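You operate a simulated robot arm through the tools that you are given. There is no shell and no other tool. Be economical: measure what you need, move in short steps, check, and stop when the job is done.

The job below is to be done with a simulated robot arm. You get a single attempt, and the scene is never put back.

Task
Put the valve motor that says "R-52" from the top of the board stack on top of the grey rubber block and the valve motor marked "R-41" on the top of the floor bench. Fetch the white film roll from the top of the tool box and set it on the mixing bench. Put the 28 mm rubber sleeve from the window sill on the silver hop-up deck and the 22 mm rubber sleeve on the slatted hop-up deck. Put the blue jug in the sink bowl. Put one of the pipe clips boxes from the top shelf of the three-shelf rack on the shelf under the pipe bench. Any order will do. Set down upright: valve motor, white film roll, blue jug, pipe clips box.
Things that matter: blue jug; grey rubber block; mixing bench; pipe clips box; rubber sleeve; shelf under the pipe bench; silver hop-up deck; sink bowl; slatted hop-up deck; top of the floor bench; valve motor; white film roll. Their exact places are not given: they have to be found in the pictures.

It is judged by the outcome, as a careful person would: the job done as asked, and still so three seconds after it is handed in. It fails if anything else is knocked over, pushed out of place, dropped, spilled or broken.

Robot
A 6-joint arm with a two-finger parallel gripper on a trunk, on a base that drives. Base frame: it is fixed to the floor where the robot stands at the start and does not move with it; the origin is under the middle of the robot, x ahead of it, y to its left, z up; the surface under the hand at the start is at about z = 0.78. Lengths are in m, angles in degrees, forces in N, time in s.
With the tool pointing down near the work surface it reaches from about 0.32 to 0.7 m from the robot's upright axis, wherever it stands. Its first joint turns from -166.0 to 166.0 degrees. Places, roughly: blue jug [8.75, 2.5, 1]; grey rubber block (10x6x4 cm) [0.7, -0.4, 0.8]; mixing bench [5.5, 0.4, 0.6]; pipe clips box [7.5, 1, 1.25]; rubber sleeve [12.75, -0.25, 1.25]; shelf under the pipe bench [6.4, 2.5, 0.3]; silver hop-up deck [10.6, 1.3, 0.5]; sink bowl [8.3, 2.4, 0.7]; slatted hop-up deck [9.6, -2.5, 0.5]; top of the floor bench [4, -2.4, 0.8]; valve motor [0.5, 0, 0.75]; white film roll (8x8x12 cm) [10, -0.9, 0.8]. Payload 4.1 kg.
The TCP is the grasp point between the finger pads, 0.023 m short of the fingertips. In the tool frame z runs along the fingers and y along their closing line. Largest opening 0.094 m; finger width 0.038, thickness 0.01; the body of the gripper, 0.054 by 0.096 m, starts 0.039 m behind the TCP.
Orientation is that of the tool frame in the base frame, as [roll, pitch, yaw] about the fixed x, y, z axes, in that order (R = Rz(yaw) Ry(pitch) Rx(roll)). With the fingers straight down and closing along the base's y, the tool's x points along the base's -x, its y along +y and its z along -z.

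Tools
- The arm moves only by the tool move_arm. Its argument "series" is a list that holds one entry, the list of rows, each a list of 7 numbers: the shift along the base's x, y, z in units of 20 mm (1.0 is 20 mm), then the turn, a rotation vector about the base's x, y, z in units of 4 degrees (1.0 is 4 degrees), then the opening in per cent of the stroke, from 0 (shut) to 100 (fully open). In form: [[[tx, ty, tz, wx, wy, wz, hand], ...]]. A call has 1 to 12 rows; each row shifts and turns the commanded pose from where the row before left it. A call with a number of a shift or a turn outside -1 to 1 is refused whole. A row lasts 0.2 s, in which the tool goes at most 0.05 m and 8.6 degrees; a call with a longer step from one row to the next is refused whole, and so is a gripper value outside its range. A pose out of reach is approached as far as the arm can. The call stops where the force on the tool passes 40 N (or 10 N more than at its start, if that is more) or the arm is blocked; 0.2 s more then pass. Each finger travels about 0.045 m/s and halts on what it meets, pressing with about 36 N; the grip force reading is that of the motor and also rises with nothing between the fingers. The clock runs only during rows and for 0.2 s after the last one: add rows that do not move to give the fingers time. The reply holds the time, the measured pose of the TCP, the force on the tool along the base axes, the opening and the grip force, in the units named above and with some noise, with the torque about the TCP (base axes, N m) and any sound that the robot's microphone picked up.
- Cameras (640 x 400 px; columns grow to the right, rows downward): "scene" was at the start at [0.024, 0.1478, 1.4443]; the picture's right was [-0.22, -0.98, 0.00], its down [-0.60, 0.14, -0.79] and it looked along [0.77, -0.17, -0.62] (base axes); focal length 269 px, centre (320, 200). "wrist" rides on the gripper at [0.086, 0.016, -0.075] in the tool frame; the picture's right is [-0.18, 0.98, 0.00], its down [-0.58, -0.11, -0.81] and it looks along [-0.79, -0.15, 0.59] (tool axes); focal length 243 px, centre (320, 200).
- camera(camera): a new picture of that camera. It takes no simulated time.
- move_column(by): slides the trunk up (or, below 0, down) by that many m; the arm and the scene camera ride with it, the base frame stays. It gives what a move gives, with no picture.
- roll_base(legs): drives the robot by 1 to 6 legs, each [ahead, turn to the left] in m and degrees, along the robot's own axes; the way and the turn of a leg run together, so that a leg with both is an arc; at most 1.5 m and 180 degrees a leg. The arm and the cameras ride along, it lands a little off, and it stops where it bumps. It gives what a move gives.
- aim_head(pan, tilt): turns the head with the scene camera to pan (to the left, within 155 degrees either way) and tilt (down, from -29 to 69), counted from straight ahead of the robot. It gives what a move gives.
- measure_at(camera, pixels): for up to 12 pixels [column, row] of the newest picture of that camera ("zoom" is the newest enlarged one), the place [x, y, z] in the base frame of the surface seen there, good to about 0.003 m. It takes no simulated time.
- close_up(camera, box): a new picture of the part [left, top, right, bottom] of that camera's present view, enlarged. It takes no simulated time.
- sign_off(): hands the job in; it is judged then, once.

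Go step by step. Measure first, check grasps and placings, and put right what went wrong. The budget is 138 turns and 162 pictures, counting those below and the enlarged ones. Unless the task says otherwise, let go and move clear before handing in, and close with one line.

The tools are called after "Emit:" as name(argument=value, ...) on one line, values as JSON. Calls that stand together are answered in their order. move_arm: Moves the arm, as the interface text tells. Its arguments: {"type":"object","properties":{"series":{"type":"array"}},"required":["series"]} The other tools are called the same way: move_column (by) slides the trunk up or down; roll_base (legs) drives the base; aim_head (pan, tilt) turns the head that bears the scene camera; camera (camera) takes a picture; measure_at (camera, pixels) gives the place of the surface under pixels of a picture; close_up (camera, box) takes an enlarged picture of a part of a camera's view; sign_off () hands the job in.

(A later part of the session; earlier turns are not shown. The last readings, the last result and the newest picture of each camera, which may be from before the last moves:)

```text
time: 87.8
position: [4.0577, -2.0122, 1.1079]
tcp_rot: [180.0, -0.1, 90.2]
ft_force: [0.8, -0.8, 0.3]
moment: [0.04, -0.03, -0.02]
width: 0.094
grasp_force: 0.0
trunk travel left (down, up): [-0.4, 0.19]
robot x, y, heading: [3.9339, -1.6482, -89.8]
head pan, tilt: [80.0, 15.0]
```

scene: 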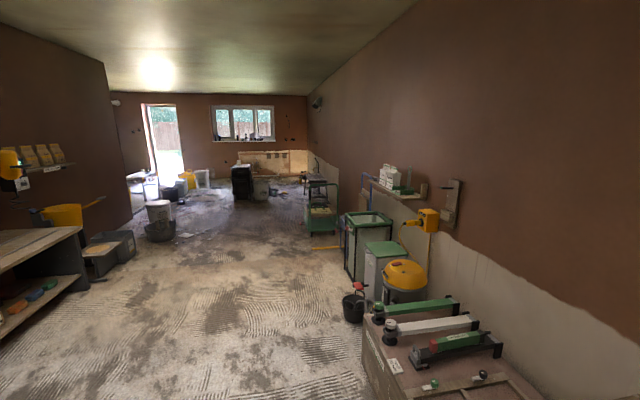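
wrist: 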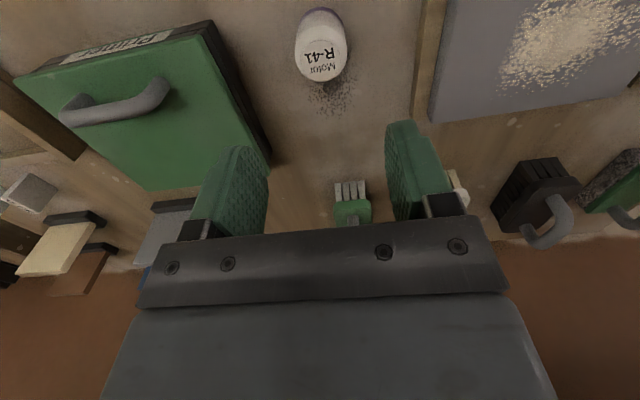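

Path along y≈-1.3 is clear to x≈8.5. Drive there and look around.

Emit:
roll_base(legs=[[-0.35, 0], [0, 90], [1.5, 0], [1.5, 0], [1.45, 0]])

Emit:
aim_head(pan=0, tilt=20)

Emit:
camera(camera="scene")

Emit:
aim_head(pan=70, tilt=15)

Emit:
camera(camera="scene")

```text
time: 114.7
position: [8.7417, -1.1898, 1.1073]
tcp_rot: [-180.0, -0.1, 179.7]
ft_force: [0.2, -0.3, -0.3]
moment: [-0.02, -0.02, 0.02]
width: 0.0939
grasp_force: 0.0
trunk travel left (down, up): [-0.4, 0.19]
robot x, y, heading: [8.3798, -1.307, -0.0]
head pan, tilt: [80.0, 15.0]
```

```text
time: 116.2
position: [8.7416, -1.1902, 1.1089]
tcp_rot: [-179.9, 0.0, 179.7]
ft_force: [0.2, -0.1, 0.2]
moment: [-0.02, 0.0, 0.02]
width: 0.0939
grasp_force: 0.1
trunk travel left (down, up): [-0.4, 0.19]
robot x, y, heading: [8.3753, -1.3111, -0.2]
head pan, tilt: [0.0, 20.0]
```

```text
128 pictures are left
```

scene: 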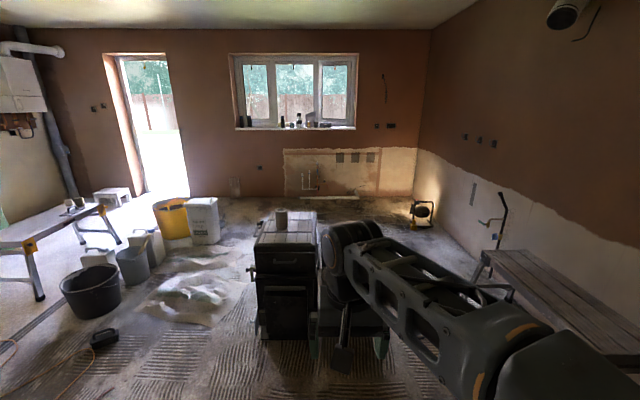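

```text
time: 117.6
position: [8.7421, -1.1889, 1.1068]
tcp_rot: [-180.0, -0.1, 179.7]
ft_force: [0.3, 0.0, 0.2]
moment: [0.0, 0.0, 0.01]
width: 0.0939
grasp_force: 0.0
trunk travel left (down, up): [-0.4, 0.19]
robot x, y, heading: [8.3805, -1.3123, -0.5]
head pan, tilt: [70.0, 15.0]
```

```text
127 pictures are left
```

scene: 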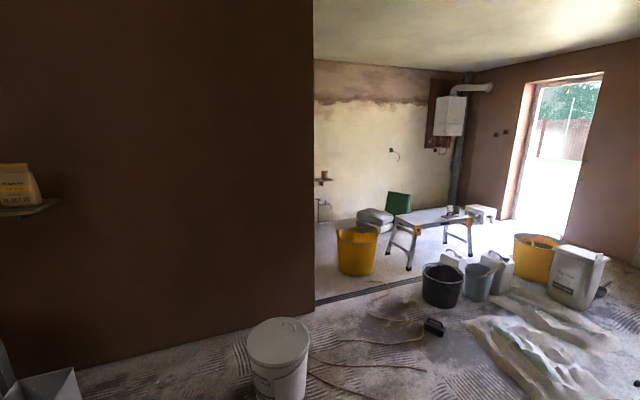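

The silver hop-up is at left ahead (430,215), the black tool box straight ahead. I zoom into sill and tool box.

Emit:
close_up(camera="scene", box=[380, 180, 540, 280])

Emit:
measure_at(camera="scene", pixels=[[415, 217], [445, 212], [455, 218], [410, 270], [372, 290], [440, 305], [432, 330], [520, 345], [560, 300], [575, 380], [275, 385], [510, 300]])

Emit:
aim_head(pan=0, tilt=20)

Emit:
close_up(camera="scene", box=[220, 90, 380, 190])

Emit:
close_up(camera="scene", box=[230, 190, 390, 290])

Emit:
measure_at(camera="zoom", pixels=[[195, 90], [205, 110], [205, 150], [150, 200], [300, 200], [220, 220], [110, 215], [320, 215], [205, 88], [190, 340], [340, 150], [130, 145]])

```text
4.00 times, centred on (460, 230) of scene
```

zoom: 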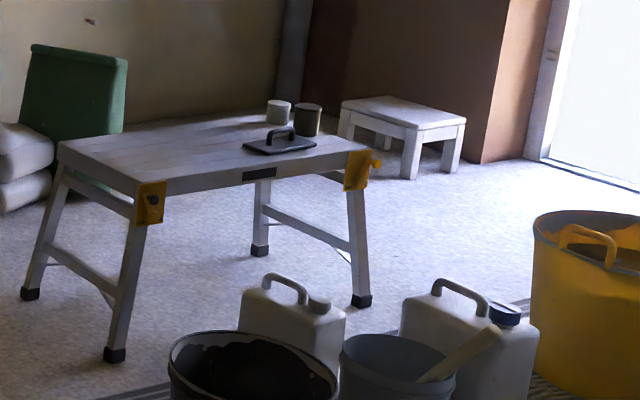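

```text
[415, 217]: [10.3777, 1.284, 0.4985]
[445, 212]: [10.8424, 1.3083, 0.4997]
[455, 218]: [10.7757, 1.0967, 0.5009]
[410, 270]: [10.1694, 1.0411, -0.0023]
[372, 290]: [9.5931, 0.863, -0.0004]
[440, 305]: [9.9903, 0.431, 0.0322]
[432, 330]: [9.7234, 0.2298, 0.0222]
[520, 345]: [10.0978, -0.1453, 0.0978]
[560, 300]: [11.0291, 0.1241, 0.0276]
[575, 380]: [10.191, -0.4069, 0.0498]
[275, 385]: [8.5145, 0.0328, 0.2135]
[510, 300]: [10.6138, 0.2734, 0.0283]
```

```text
time: 119.0
position: [8.742, -1.1896, 1.1071]
tcp_rot: [-180.0, -0.2, 179.7]
ft_force: [0.5, 1.4, -0.9]
moment: [0.0, 0.02, -0.05]
width: 0.0939
grasp_force: 0.0
trunk travel left (down, up): [-0.4, 0.19]
robot x, y, heading: [8.3763, -1.3096, -0.1]
head pan, tilt: [0.0, 20.0]
```

```text
4.00 times, centred on (300, 140) of scene
```

zoom: 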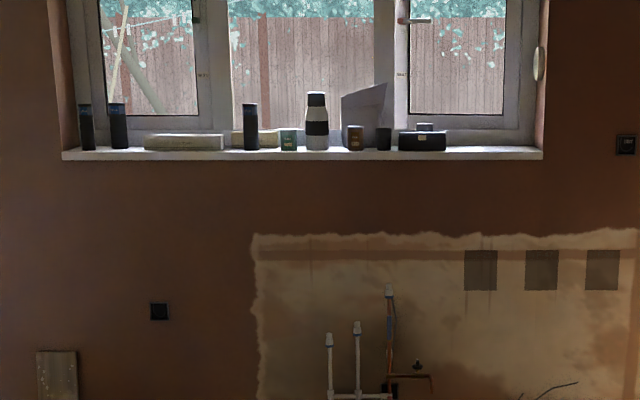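

```text
4.00 times, centred on (310, 240) of scene
```

zoom: 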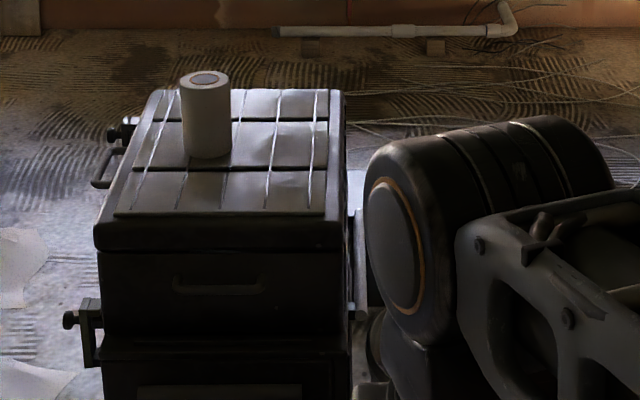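

```text
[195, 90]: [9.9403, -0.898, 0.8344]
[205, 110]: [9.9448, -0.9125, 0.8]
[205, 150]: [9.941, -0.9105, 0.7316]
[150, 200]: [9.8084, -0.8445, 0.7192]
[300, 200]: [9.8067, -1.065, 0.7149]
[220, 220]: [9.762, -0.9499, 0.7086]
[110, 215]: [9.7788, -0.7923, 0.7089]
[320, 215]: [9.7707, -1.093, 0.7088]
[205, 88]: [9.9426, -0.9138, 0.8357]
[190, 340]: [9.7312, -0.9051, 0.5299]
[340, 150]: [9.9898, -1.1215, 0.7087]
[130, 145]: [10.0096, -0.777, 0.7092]
```

Film roll is on the tool box at ≈(9.98,-0.91). The sleeves are on the sill at x≈12.7; I drive past the tool box on its right for a closer look.

Emit:
roll_base(legs=[[0, -20], [1.05, 0], [0, 20], [1.5, 0]])

Emit:
aim_head(pan=30, tilt=20)

Emit:
camera(camera="scene")

Emit:
aim_head(pan=-120, tilt=35)

Emit:
camera(camera="scene")

```text
time: 128.0
position: [9.8344, -1.5598, 1.1087]
tcp_rot: [180.0, 0.0, 179.7]
ft_force: [-0.7, 0.4, 0.4]
moment: [-0.02, -0.01, 0.01]
width: 0.0937
grasp_force: 0.0
trunk travel left (down, up): [-0.4, 0.19]
robot x, y, heading: [9.4729, -1.6798, -0.2]
head pan, tilt: [0.0, 20.0]
stopped in leg 4: the robot was blocked; the commanded pose is now the measured one
```

```text
time: 128.9
position: [9.8347, -1.5597, 1.1075]
tcp_rot: [180.0, -0.1, 179.8]
ft_force: [0.6, -0.4, 0.8]
moment: [-0.02, 0.01, 0.02]
width: 0.0939
grasp_force: 0.1
trunk travel left (down, up): [-0.4, 0.19]
robot x, y, heading: [9.468, -1.6795, -0.2]
head pan, tilt: [30.0, 20.0]
```

```text
123 pictures are left
```

scene: 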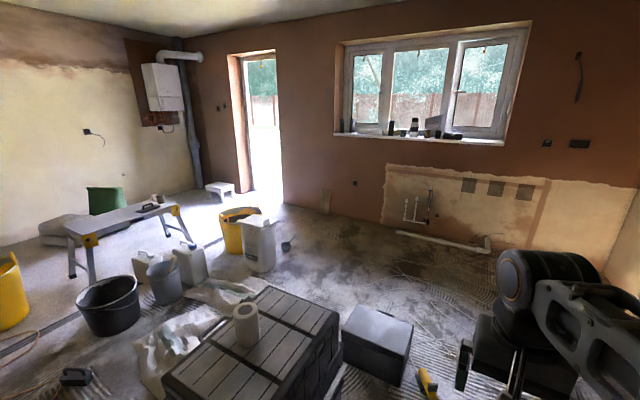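

```text
time: 131.3
position: [9.8348, -1.5594, 1.1072]
tcp_rot: [-180.0, 0.0, 179.8]
ft_force: [0.0, 0.2, 0.1]
moment: [0.01, 0.01, 0.0]
width: 0.0938
grasp_force: 0.0
trunk travel left (down, up): [-0.4, 0.19]
robot x, y, heading: [9.4717, -1.6826, -0.1]
head pan, tilt: [-120.0, 35.0]
```

```text
122 pictures are left
```

scene: 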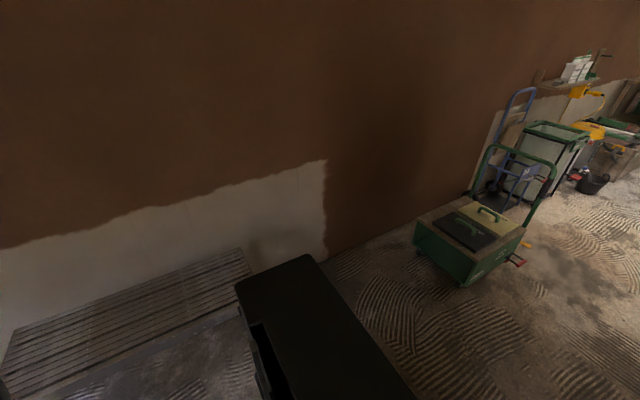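

I bumped something ahead; look at the floor in front.

Emit:
aim_head(pan=25, tilt=55)

Emit:
camera(camera="scene")

Emit:
camera(camera="wrist")

Emit:
measure_at(camera="wrist", pixels=[[320, 60], [200, 60], [440, 60], [320, 20], [500, 150], [140, 100]])

```text
time: 133.6
position: [9.8346, -1.5598, 1.1074]
tcp_rot: [180.0, -0.1, 179.7]
ft_force: [0.9, -0.8, 0.7]
moment: [-0.02, -0.01, 0.04]
width: 0.094
grasp_force: 0.1
trunk travel left (down, up): [-0.4, 0.19]
robot x, y, heading: [9.4705, -1.681, -0.6]
head pan, tilt: [25.0, 55.0]
```

```text
121 pictures are left
```

scene: 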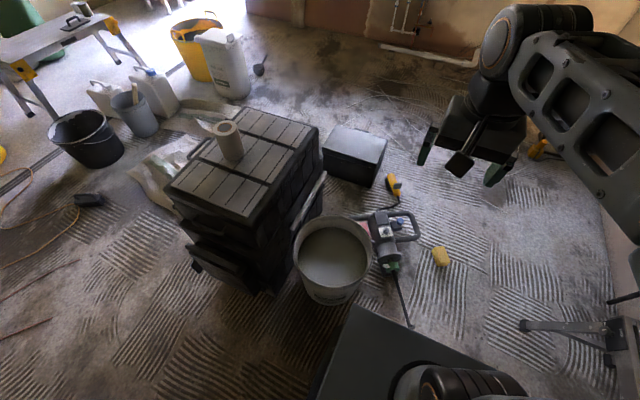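

```text
120 pictures are left
```

wrist: 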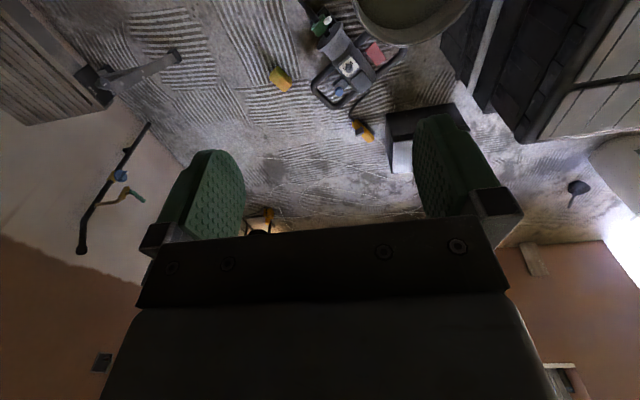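

```text
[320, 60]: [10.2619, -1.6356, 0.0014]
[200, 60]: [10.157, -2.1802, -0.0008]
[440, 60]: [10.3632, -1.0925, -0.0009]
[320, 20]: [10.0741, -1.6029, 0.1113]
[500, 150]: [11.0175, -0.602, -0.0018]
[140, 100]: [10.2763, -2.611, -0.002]
```

A bucket and a mixer lie ahead (bucket (333,260), mixer shaft tip (408,325)). Measure to find what I touched.

Emit:
measure_at(camera="scene", pixels=[[333, 300], [300, 275], [370, 250], [410, 325], [402, 295], [392, 265], [385, 225], [420, 240], [440, 256], [350, 305], [400, 345], [522, 325]])

Emit:
close_up(camera="scene", box=[280, 180, 460, 340])

```text
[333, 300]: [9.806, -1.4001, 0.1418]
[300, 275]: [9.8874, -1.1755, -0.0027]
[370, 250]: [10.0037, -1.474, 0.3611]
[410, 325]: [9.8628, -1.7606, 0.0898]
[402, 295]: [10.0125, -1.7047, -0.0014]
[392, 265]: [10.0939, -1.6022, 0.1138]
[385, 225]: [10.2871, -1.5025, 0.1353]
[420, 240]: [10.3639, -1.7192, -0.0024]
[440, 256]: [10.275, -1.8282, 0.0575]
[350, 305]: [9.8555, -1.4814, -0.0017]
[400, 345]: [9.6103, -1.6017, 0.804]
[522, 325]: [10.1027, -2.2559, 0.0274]
```

```text
2.50 times, centred on (370, 260) of scene
```

zoom: 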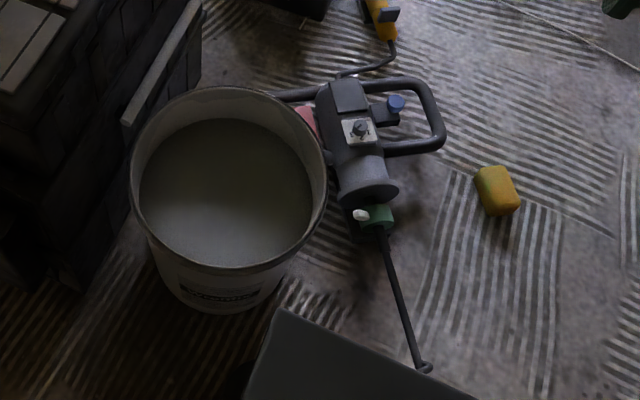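

The base touched the mixer's shaft end; it stands still and nothing spilled. I back off and survey the left side for a route to the window.

Emit:
roll_base(legs=[[-0.5, 0], [0, 55], [0.7, 0]])

Emit:
aim_head(pan=-10, tilt=30)

Emit:
camera(camera="scene")

```text
time: 142.6
position: [9.4561, -0.7673, 1.1079]
tcp_rot: [-179.9, 0.1, -125.5]
ft_force: [-0.1, -0.1, 1.0]
moment: [0.04, 0.05, 0.01]
width: 0.0937
grasp_force: 0.2
trunk travel left (down, up): [-0.4, 0.19]
robot x, y, heading: [9.3324, -1.1291, 46.9]
head pan, tilt: [25.0, 55.0]
stopped in leg 3: the robot was blocked; the commanded pose is now the measured one
```

```text
time: 143.6
position: [9.4564, -0.7676, 1.1071]
tcp_rot: [179.9, -0.1, -125.5]
ft_force: [0.6, -0.1, 0.9]
moment: [-0.01, 0.0, 0.02]
width: 0.094
grasp_force: 0.0
trunk travel left (down, up): [-0.4, 0.19]
robot x, y, heading: [9.3361, -1.13, 47.0]
head pan, tilt: [-10.0, 30.0]
```

```text
118 pictures are left
```

scene: 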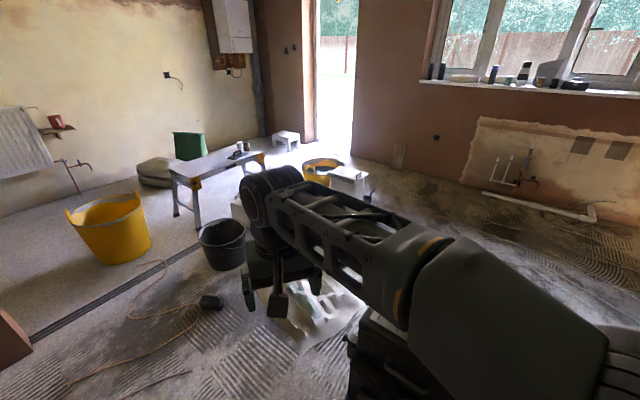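

I bumped the tool box front corner. Back straight off and check it.

Emit:
roll_base(legs=[[-0.5, 0], [0, 43]])

Emit:
aim_head(pan=-65, tilt=30)

Emit:
camera(camera="scene")

Emit:
aim_head(pan=-20, tilt=25)

Emit:
camera(camera="scene")

```text
time: 148.5
position: [8.84, -1.1449, 1.1083]
tcp_rot: [180.0, -0.1, -82.0]
ft_force: [0.2, -0.4, 0.5]
moment: [0.02, -0.02, 0.0]
width: 0.0941
grasp_force: 0.1
trunk travel left (down, up): [-0.4, 0.19]
robot x, y, heading: [8.9979, -1.4906, 90.5]
head pan, tilt: [-10.0, 30.0]
```

```text
time: 149.8
position: [8.8393, -1.1457, 1.108]
tcp_rot: [180.0, 0.0, -82.0]
ft_force: [0.2, 1.4, 0.2]
moment: [0.01, -0.02, 0.02]
width: 0.094
grasp_force: 0.0
trunk travel left (down, up): [-0.4, 0.19]
robot x, y, heading: [9.0007, -1.493, 90.6]
head pan, tilt: [-65.0, 30.0]
```

```text
117 pictures are left
```

scene: 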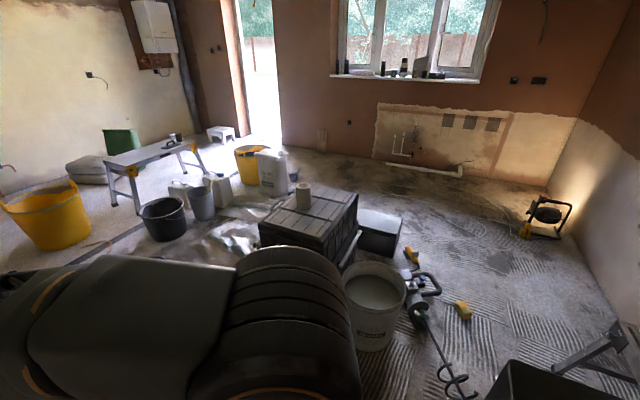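

```text
time: 150.9
position: [8.8397, -1.1463, 1.1072]
tcp_rot: [-180.0, -0.1, -82.0]
ft_force: [-0.6, -0.5, -0.5]
moment: [-0.01, -0.02, 0.0]
width: 0.094
grasp_force: 0.0
trunk travel left (down, up): [-0.4, 0.19]
robot x, y, heading: [8.9991, -1.4914, 90.5]
head pan, tilt: [-20.0, 25.0]
```

```text
116 pictures are left
```

scene: 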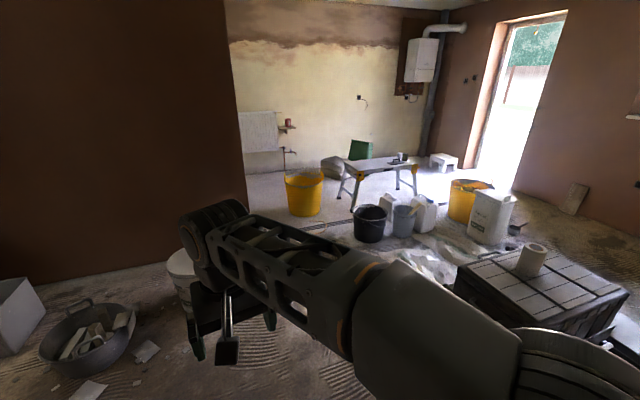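

Everything still stands. I measure the obstacles to plan the route via the hop-up side.

Emit:
measure_at(camera="scene", pixels=[[370, 242], [355, 225], [400, 235], [425, 232], [465, 220], [490, 240], [500, 200], [325, 178], [305, 215], [353, 210], [414, 196], [445, 165]])

Emit:
measure_at(camera="scene", pixels=[[440, 275], [455, 240], [480, 250], [400, 260], [520, 222], [535, 262], [575, 185], [510, 235], [340, 245], [385, 168], [352, 163], [415, 160]])

Emit:
aim_head(pan=-65, tilt=30)

Emit:
camera(camera="scene")

Emit:
measure_at(camera="scene", pixels=[[300, 185], [270, 195], [312, 190], [295, 160], [340, 155], [385, 168], [460, 175], [525, 232], [412, 255], [440, 285], [450, 350], [475, 308]])

```text
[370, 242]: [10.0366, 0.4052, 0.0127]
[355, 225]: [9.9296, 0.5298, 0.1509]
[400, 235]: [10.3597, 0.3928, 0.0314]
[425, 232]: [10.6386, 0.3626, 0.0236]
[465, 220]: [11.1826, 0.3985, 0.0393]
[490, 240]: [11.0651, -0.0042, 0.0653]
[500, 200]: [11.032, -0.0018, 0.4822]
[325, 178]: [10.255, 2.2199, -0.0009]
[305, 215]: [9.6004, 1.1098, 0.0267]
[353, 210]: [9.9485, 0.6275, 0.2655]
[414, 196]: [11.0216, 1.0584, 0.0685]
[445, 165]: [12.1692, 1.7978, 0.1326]
```

```text
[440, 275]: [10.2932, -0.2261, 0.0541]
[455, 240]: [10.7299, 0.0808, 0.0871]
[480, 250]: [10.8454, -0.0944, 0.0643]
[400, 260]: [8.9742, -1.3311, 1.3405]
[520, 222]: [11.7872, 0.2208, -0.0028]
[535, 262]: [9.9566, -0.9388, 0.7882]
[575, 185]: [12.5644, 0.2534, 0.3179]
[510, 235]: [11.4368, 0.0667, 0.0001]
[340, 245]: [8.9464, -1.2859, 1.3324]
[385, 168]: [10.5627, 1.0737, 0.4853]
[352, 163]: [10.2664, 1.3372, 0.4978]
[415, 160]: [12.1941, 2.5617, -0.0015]
```

```text
time: 152.0
position: [8.8395, -1.1454, 1.107]
tcp_rot: [-180.0, -0.1, -82.0]
ft_force: [0.5, -0.2, 0.4]
moment: [-0.01, 0.01, -0.03]
width: 0.0938
grasp_force: 0.0
trunk travel left (down, up): [-0.4, 0.19]
robot x, y, heading: [8.9978, -1.4862, 90.5]
head pan, tilt: [-65.0, 30.0]
```

```text
115 pictures are left
```

scene: 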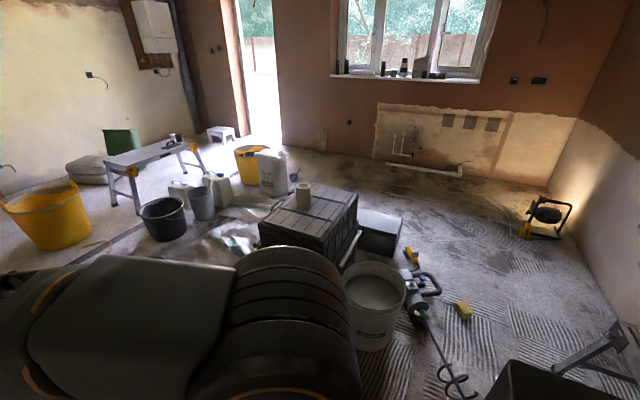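

```text
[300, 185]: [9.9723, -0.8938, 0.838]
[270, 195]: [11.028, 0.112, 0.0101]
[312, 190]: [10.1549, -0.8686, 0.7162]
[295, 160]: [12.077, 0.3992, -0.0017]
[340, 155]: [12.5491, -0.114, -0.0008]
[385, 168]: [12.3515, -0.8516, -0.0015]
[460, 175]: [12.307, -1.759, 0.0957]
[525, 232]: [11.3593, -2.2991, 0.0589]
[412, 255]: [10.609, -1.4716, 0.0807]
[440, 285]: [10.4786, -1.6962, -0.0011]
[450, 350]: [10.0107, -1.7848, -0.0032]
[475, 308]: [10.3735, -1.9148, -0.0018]
```

The route north of the silver hop-up looks feasible. Go to (9.0,-0.2) and look into the other room part.

Emit:
roll_base(legs=[[1.25, 0]])

Emit:
aim_head(pan=0, tilt=30)

Emit:
camera(camera="scene")

Emit:
aim_head(pan=-50, tilt=30)

Emit:
camera(camera="scene")

```text
time: 158.3
position: [8.8213, 0.0948, 1.1075]
tcp_rot: [-180.0, -0.2, -81.6]
ft_force: [-0.1, 0.7, -0.9]
moment: [0.02, -0.02, -0.03]
width: 0.0939
grasp_force: 0.1
trunk travel left (down, up): [-0.4, 0.19]
robot x, y, heading: [8.9829, -0.2458, 90.9]
head pan, tilt: [-65.0, 30.0]
```

```text
time: 159.6
position: [8.8212, 0.0948, 1.1075]
tcp_rot: [180.0, -0.1, -81.7]
ft_force: [0.4, 0.2, -0.3]
moment: [-0.01, 0.0, 0.02]
width: 0.094
grasp_force: 0.0
trunk travel left (down, up): [-0.4, 0.19]
robot x, y, heading: [8.9844, -0.2487, 90.7]
head pan, tilt: [0.0, 30.0]
```

```text
114 pictures are left
```

scene: 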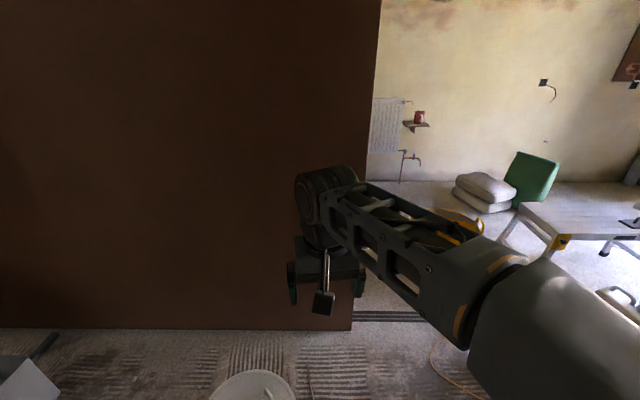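

```text
time: 160.8
position: [8.8211, 0.0949, 1.1087]
tcp_rot: [180.0, -0.1, -81.7]
ft_force: [0.1, -1.2, -0.2]
moment: [-0.01, 0.0, 0.0]
width: 0.094
grasp_force: 0.0
trunk travel left (down, up): [-0.4, 0.19]
robot x, y, heading: [8.983, -0.2506, 90.9]
head pan, tilt: [-50.0, 30.0]
```

```text
113 pictures are left
```

scene: 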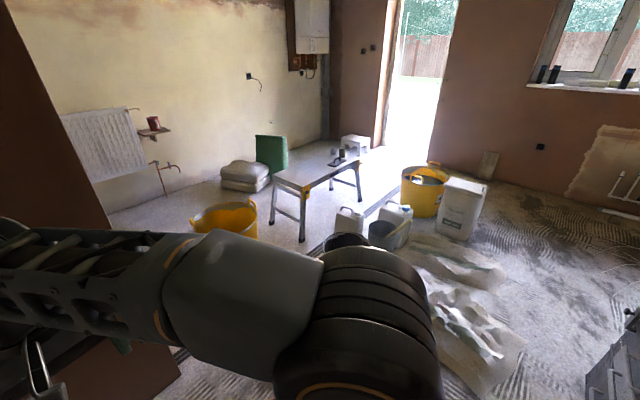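

Emit:
measure_at(camera="scene", pixels=[[480, 395], [525, 345], [505, 290], [505, 265], [585, 375], [195, 215], [255, 215], [245, 190], [285, 170], [300, 240], [335, 150], [440, 235]])

Emit:
close_up(camera="scene", box=[400, 220, 640, 400])

Emit:
measure_at(camera="zoom", pixels=[[60, 300], [150, 340], [200, 380], [250, 380], [330, 290], [290, 200], [270, 120], [350, 330], [400, 350], [120, 250], [620, 100], [460, 380]])

```text
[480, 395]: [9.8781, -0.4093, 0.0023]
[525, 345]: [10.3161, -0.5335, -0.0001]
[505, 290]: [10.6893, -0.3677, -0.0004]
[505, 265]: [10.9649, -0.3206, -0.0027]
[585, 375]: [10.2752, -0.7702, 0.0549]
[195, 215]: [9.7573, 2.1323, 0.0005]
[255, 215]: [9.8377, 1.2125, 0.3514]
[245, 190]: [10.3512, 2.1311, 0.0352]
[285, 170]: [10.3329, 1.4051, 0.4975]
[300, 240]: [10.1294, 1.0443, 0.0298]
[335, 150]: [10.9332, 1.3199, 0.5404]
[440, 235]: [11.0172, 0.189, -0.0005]
```

```text
2.22 times, centred on (520, 310) of scene
```

zoom: 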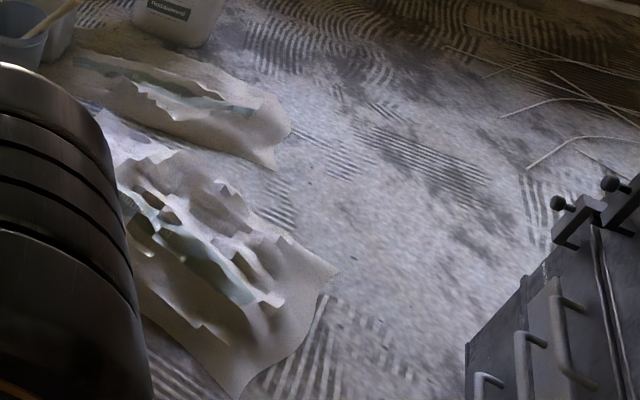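

```text
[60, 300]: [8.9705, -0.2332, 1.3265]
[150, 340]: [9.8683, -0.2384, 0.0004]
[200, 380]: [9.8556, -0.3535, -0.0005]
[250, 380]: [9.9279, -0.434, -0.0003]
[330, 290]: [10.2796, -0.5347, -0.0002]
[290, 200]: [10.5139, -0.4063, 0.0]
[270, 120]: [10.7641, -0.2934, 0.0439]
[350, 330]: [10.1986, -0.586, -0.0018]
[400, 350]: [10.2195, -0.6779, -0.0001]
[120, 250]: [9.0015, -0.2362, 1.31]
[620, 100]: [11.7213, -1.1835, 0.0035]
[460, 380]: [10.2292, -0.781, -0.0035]
```

I need my own footprint and the wall end position; look down at my base and at the gap.

Emit:
aim_head(pan=-30, tilt=69)

Emit:
camera(camera="scene")

Emit:
aim_head(pan=60, tilt=69)

Emit:
camera(camera="scene")

Emit:
measure_at(camera="scene", pixels=[[320, 300], [320, 340], [250, 300], [400, 300], [320, 250]])

```text
time: 161.8
position: [8.8208, 0.0942, 1.1087]
tcp_rot: [-180.0, -0.1, -81.7]
ft_force: [-0.4, 0.9, -0.1]
moment: [0.03, 0.02, 0.0]
width: 0.0941
grasp_force: 0.0
trunk travel left (down, up): [-0.4, 0.19]
robot x, y, heading: [8.9833, -0.2499, 91.1]
head pan, tilt: [-30.0, 68.8]
```

```text
111 pictures are left
```

scene: 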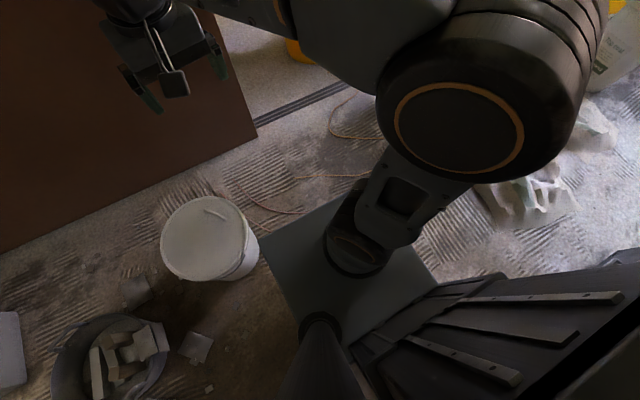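

```text
time: 163.5
position: [8.8201, 0.0942, 1.1064]
tcp_rot: [180.0, -0.1, -81.6]
ft_force: [0.1, 0.6, 0.4]
moment: [-0.02, 0.0, -0.01]
width: 0.0939
grasp_force: 0.1
trunk travel left (down, up): [-0.4, 0.19]
robot x, y, heading: [8.9837, -0.2507, 90.8]
head pan, tilt: [60.0, 68.8]
```

```text
110 pictures are left
```

scene: 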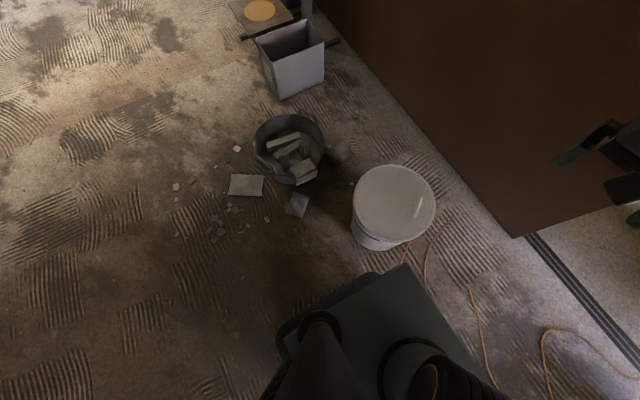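

```text
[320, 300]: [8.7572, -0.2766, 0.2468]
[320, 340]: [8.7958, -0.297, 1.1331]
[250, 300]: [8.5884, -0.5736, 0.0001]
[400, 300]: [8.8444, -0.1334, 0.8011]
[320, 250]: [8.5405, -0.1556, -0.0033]
```

My low chassis is about ±0.25 m. Measure the wall end and gaps precisely.

Emit:
measure_at(camera="scene", pixels=[[511, 238], [505, 225], [362, 272], [280, 330], [530, 240], [430, 200], [360, 215]])

Emit:
aim_head(pan=-25, tilt=20)

Emit:
camera(camera="scene")

Emit:
close_up(camera="scene", box=[200, 130, 520, 330])

```text
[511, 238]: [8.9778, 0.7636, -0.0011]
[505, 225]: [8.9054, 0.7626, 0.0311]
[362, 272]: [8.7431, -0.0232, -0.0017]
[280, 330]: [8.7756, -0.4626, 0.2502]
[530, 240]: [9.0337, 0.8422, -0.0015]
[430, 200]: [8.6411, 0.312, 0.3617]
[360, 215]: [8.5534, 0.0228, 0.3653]
```

```text
time: 165.1
position: [8.8207, 0.0947, 1.107]
tcp_rot: [-180.0, 0.0, -81.6]
ft_force: [0.1, -0.9, -0.6]
moment: [-0.02, -0.01, -0.01]
width: 0.0942
grasp_force: 0.0
trunk travel left (down, up): [-0.4, 0.19]
robot x, y, heading: [8.9829, -0.2519, 90.7]
head pan, tilt: [-25.0, 20.0]
```

```text
109 pictures are left
```

scene: 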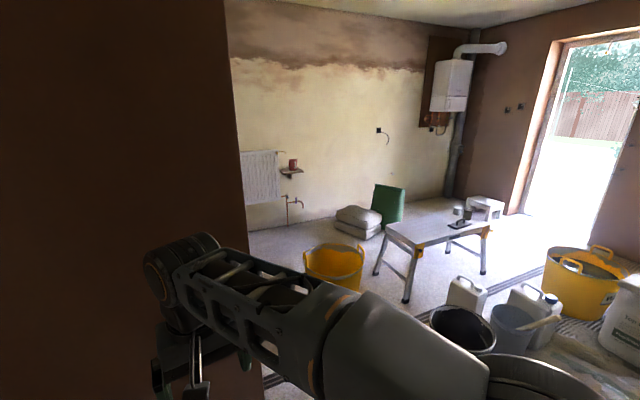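

```text
2.00 times, centred on (360, 230) of scene
```

zoom: 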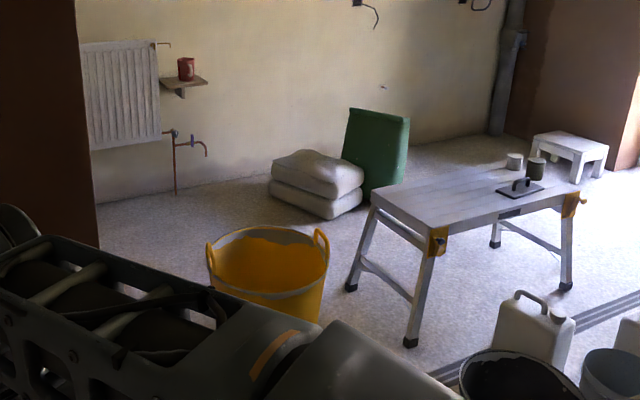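

Emit:
measure_at(camera="zoom", pixels=[[210, 260], [325, 250], [270, 235], [352, 285], [410, 340], [497, 240], [567, 285], [335, 215], [275, 195], [360, 200], [405, 175], [320, 310]])

Emit:
measure_at(camera="zoom", pixels=[[575, 175], [540, 160], [605, 165], [525, 300], [560, 335], [380, 190], [575, 190], [440, 235], [370, 200], [465, 320], [470, 380], [186, 70]])

```text
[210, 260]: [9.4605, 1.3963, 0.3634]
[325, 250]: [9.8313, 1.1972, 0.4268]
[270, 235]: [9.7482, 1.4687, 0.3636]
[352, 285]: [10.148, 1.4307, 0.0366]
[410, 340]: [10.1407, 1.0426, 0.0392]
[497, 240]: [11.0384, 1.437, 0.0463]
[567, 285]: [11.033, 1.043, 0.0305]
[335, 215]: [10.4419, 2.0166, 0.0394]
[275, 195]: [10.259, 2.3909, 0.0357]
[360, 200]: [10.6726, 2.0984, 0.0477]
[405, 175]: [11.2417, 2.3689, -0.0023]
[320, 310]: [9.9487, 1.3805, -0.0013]
```

```text
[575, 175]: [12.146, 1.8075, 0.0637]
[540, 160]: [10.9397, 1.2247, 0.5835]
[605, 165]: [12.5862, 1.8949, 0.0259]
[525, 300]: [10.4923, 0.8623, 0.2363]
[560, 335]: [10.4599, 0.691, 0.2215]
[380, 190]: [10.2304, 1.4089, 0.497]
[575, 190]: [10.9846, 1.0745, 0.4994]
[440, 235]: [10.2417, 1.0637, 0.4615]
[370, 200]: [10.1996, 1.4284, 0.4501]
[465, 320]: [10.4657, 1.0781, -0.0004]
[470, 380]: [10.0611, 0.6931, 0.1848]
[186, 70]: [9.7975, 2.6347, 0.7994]
```

Gap behind the hop-up is y 1.46–2.0 (0.55 m) versus my 0.46 m chassis—tight but workable. I first centre the hand and go past the wall end.

Emit:
move_arm(series=[[[1, 0, 0, 0, 0, 0, 50], [1, 0, 0, 0, 0, 0, 50], [1, 0, 0, 0, 0, 0, 50], [1, 0, 0, 0, 0, 0, 50], [1, 0, 0, 0, 0, 0, 50], [1, 0, 0, 0, 0, 0, 50], [1, 0, 0, 0, 0, 0, 50], [1, 0, 0, 0, 0, 0, 50], [1, 0, 0, 0, 0, 0, 50]]])

Emit:
roll_base(legs=[[0, -31], [0.57, 0], [0, 30], [0.4, 0]])

Emit:
aim_head(pan=30, tilt=60)

Emit:
camera(camera="scene")

```text
time: 167.1
position: [9.0013, 0.0926, 1.1082]
tcp_rot: [179.9, 0.0, -81.7]
ft_force: [0.0, -0.2, 1.1]
moment: [-0.01, -0.03, 0.01]
width: 0.0469
grasp_force: 0.0
trunk travel left (down, up): [-0.4, 0.19]
robot x, y, heading: [8.9832, -0.2516, 91.0]
head pan, tilt: [-25.0, 20.0]
```

```text
time: 175.4
position: [9.2931, 0.9897, 1.1081]
tcp_rot: [-180.0, -0.1, -82.6]
ft_force: [1.2, 0.5, 0.0]
moment: [0.0, 0.0, 0.02]
width: 0.0471
grasp_force: 0.0
trunk travel left (down, up): [-0.4, 0.19]
robot x, y, heading: [9.2717, 0.6458, 89.9]
head pan, tilt: [-25.0, 20.0]
```

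```text
time: 176.7
position: [9.2923, 0.9886, 1.1083]
tcp_rot: [-180.0, -0.1, -82.7]
ft_force: [0.5, -0.2, -0.3]
moment: [0.03, -0.01, 0.06]
width: 0.047
grasp_force: 0.1
trunk travel left (down, up): [-0.4, 0.19]
robot x, y, heading: [9.2659, 0.6484, 89.9]
head pan, tilt: [30.0, 60.0]
```

```text
107 pictures are left
```

scene: 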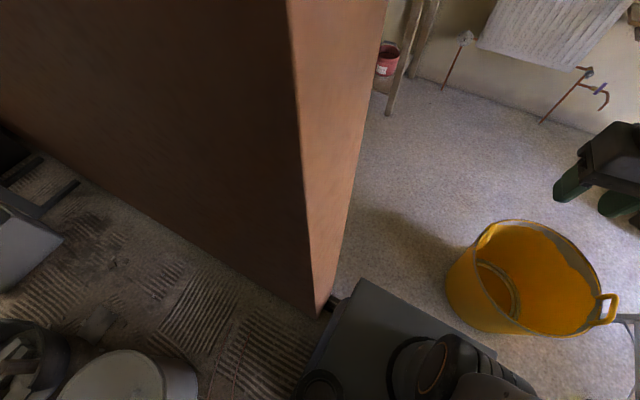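

Emit:
measure_at(camera="scene", pixels=[[318, 316], [334, 300], [350, 240], [447, 290], [470, 318], [500, 333], [460, 260], [520, 222], [330, 305]])

Emit:
close_up(camera="scene", box=[280, 200, 540, 362])

```text
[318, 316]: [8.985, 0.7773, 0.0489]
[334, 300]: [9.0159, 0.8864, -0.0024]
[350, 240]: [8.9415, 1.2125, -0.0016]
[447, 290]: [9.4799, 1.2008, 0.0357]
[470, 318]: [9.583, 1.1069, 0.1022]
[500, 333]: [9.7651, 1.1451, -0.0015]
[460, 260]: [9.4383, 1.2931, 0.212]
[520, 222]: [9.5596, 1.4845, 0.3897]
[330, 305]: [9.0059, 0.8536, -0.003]
```

```text
2.46 times, centred on (410, 281) of scene
```

zoom: 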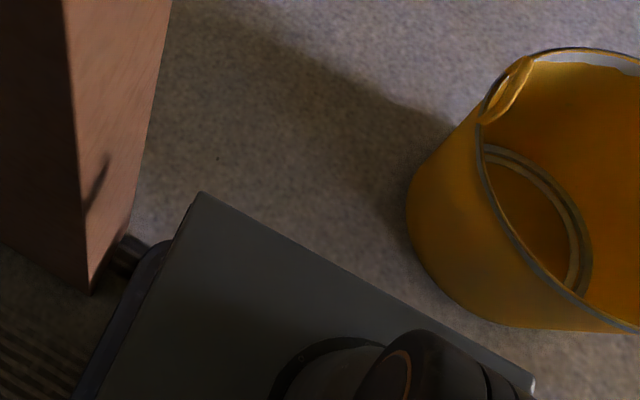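

Wall end spans y 0.77–0.93 at x 8.98; yellow bucket's left edge is x≈9.44. I advance to y≈0.80, turn slightly left and slip through.

Emit:
roll_base(legs=[[0.155, 0], [0, 11]])

```text
time: 178.8
position: [9.2255, 1.1412, 1.1078]
tcp_rot: [180.0, -0.1, -71.7]
ft_force: [-0.5, 0.1, -0.3]
moment: [0.0, -0.03, -0.02]
width: 0.0469
grasp_force: 0.0
trunk travel left (down, up): [-0.4, 0.19]
robot x, y, heading: [9.2684, 0.8029, 101.1]
head pan, tilt: [30.0, 60.0]
```

Emit:
roll_base(legs=[[0.45, 0], [0.5, 0], [0, -101]])

Emit:
aim_head(pan=-10, tilt=35)

Emit:
camera(camera="scene")

Emit:
aim_head(pan=140, tilt=25)

Emit:
camera(camera="scene")

```text
time: 180.0
position: [9.2157, 1.2084, 1.1103]
tcp_rot: [179.9, 0.1, -71.5]
ft_force: [0.6, 0.2, -0.6]
moment: [0.04, 0.01, 0.01]
width: 0.0472
grasp_force: 0.1
trunk travel left (down, up): [-0.4, 0.19]
robot x, y, heading: [9.2562, 0.8727, 101.4]
head pan, tilt: [30.0, 60.0]
stopped in leg 1: the robot was blocked; the commanded pose is now the measured one
```

```text
time: 181.1
position: [9.2043, 1.2505, 1.0958]
tcp_rot: [179.8, -2.1, -71.4]
ft_force: [-0.1, -0.7, 0.3]
moment: [0.06, 0.03, -0.03]
width: 0.0467
grasp_force: 0.1
trunk travel left (down, up): [-0.4, 0.19]
robot x, y, heading: [9.2551, 0.875, 101.0]
head pan, tilt: [-10.0, 35.0]
```

```text
105 pictures are left
```

scene: 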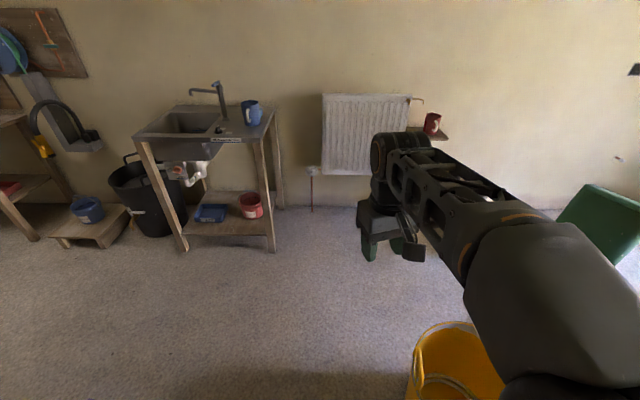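

```text
time: 183.4
position: [9.2206, 1.2168, 1.108]
tcp_rot: [179.6, -0.2, -71.4]
ft_force: [-0.3, 0.5, -1.0]
moment: [0.01, 0.02, 0.01]
width: 0.0468
grasp_force: 0.0
trunk travel left (down, up): [-0.4, 0.19]
robot x, y, heading: [9.255, 0.8699, 101.4]
head pan, tilt: [140.0, 25.0]
```

```text
104 pictures are left
```

scene: 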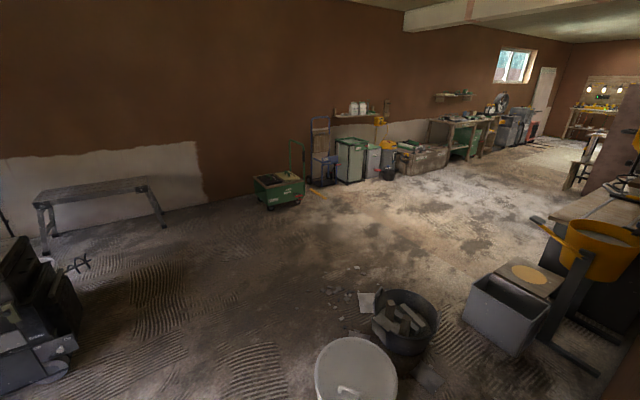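

Blocked at (9.256,0.873); I look down on both sides to see what touches.

Emit:
aim_head(pan=-15, tilt=69)

Emit:
camera(camera="scene")

Emit:
aim_head(pan=35, tilt=69)

Emit:
camera(camera="scene")

```text
time: 185.8
position: [9.2102, 1.2149, 1.1066]
tcp_rot: [180.0, -0.3, -71.3]
ft_force: [-0.4, 2.3, -2.1]
moment: [-0.15, -0.05, 0.0]
width: 0.047
grasp_force: 0.0
trunk travel left (down, up): [-0.4, 0.19]
robot x, y, heading: [9.2558, 0.8689, 101.4]
head pan, tilt: [-15.0, 68.8]
```

```text
103 pictures are left
```

scene: 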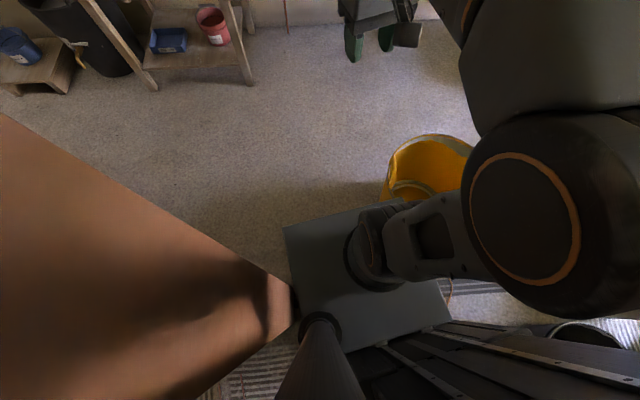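

```text
time: 187.0
position: [9.2125, 1.2114, 1.1077]
tcp_rot: [179.9, -0.1, -71.4]
ft_force: [0.2, 0.1, 0.0]
moment: [-0.02, 0.06, -0.03]
width: 0.047
grasp_force: 0.1
trunk travel left (down, up): [-0.4, 0.19]
robot x, y, heading: [9.2582, 0.8712, 101.5]
head pan, tilt: [35.0, 68.8]
```

```text
102 pictures are left
```

scene: 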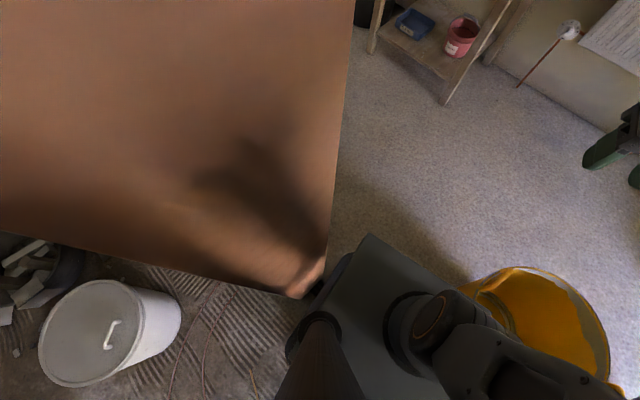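

The wall corner touches my left side (half-width ≈0.25). I back off and re-approach along a diagonal (heading ≈118°) through the middle of the 0.54 m passage.

Emit:
roll_base(legs=[[-0.45, 0], [0, -36.5], [0.242, 0], [0, 53.6]])

```text
time: 195.2
position: [9.3079, 0.9604, 1.1082]
tcp_rot: [-180.0, -0.1, -54.6]
ft_force: [-0.5, -0.1, 1.0]
moment: [0.03, 0.02, 0.02]
width: 0.047
grasp_force: 0.1
trunk travel left (down, up): [-0.4, 0.19]
robot x, y, heading: [9.4493, 0.6481, 118.3]
head pan, tilt: [35.0, 68.8]
```

Emit:
roll_base(legs=[[0.95, 0]])

Emit:
aim_head(pan=-50, tilt=40)

Emit:
camera(camera="scene")

Emit:
aim_head(pan=30, tilt=20)

Emit:
camera(camera="scene")

```text
time: 198.4
position: [9.0465, 1.4457, 1.1081]
tcp_rot: [180.0, 0.1, -54.5]
ft_force: [0.3, -0.6, -0.7]
moment: [0.03, 0.03, -0.04]
width: 0.0471
grasp_force: 0.1
trunk travel left (down, up): [-0.4, 0.19]
robot x, y, heading: [9.1873, 1.1343, 118.5]
head pan, tilt: [35.0, 68.8]
stopped in leg 1: the robot was blocked; the commanded pose is now the measured one
```

```text
time: 199.9
position: [9.0471, 1.4448, 1.1083]
tcp_rot: [180.0, 0.1, -54.6]
ft_force: [-0.5, -0.8, 0.2]
moment: [-0.01, 0.01, 0.01]
width: 0.0472
grasp_force: 0.1
trunk travel left (down, up): [-0.4, 0.19]
robot x, y, heading: [9.1896, 1.1331, 118.3]
head pan, tilt: [-50.0, 40.0]
```

```text
101 pictures are left
```

scene: 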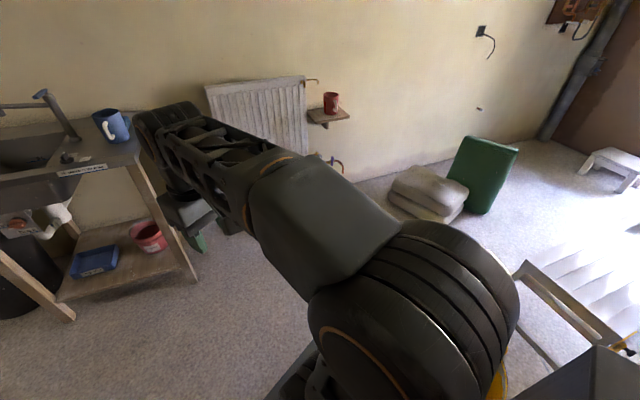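

```text
time: 201.5
position: [9.046, 1.4441, 1.1081]
tcp_rot: [-180.0, 0.0, -54.5]
ft_force: [-0.4, 1.1, 0.4]
moment: [0.01, 0.01, 0.0]
width: 0.0468
grasp_force: 0.1
trunk travel left (down, up): [-0.4, 0.19]
robot x, y, heading: [9.1937, 1.1311, 118.5]
head pan, tilt: [30.0, 20.0]
```

```text
100 pictures are left
```

scene: 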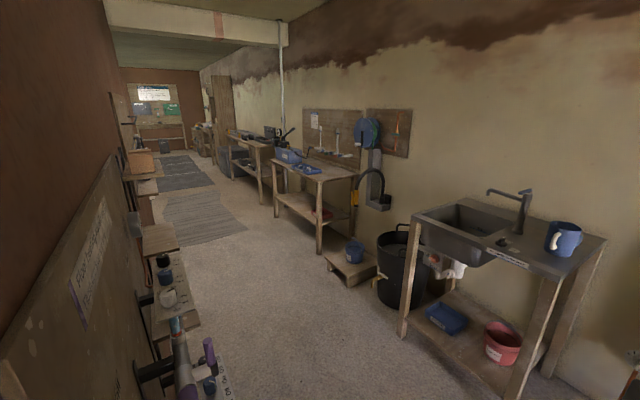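

Blocked again near (9.19,1.13). Check what touches.

Emit:
aim_head(pan=-75, tilt=69)

Emit:
camera(camera="scene")

Emit:
aim_head(pan=70, tilt=69)

Emit:
camera(camera="scene")

Emit:
measure_at(camera="scene", pixels=[[320, 300], [300, 280], [340, 260], [320, 330], [280, 240], [360, 240]])

```text
time: 203.3
position: [9.046, 1.444, 1.1089]
tcp_rot: [180.0, 0.1, -54.5]
ft_force: [0.3, 0.2, 0.2]
moment: [-0.03, -0.02, 0.0]
width: 0.0468
grasp_force: 0.0
trunk travel left (down, up): [-0.4, 0.19]
robot x, y, heading: [9.1921, 1.1325, 118.2]
head pan, tilt: [-75.0, 68.8]
```

```text
99 pictures are left
```

scene: 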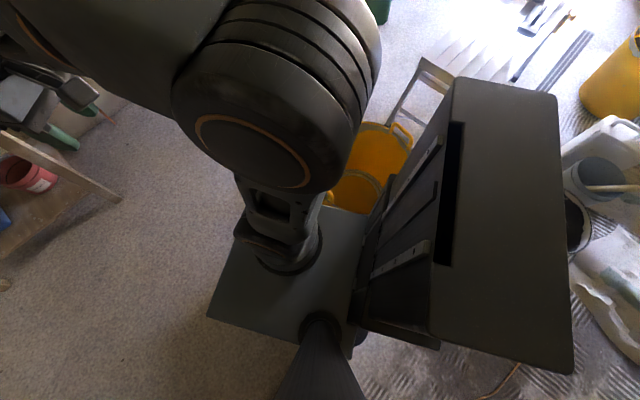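

```text
time: 205.6
position: [9.0549, 1.4269, 1.1166]
tcp_rot: [-179.8, 1.2, -54.3]
ft_force: [1.6, -1.9, 1.0]
moment: [0.11, 0.07, 0.0]
width: 0.0467
grasp_force: 0.1
trunk travel left (down, up): [-0.4, 0.19]
robot x, y, heading: [9.1906, 1.1312, 118.9]
head pan, tilt: [70.0, 68.8]
```

```text
98 pictures are left
```

scene: 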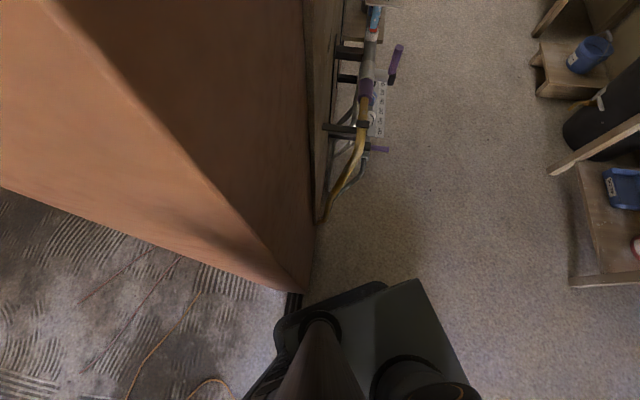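

```text
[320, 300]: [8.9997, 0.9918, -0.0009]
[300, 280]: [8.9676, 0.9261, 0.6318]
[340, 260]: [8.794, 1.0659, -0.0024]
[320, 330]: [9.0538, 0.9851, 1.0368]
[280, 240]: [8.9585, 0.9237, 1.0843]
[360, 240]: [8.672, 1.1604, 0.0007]
```

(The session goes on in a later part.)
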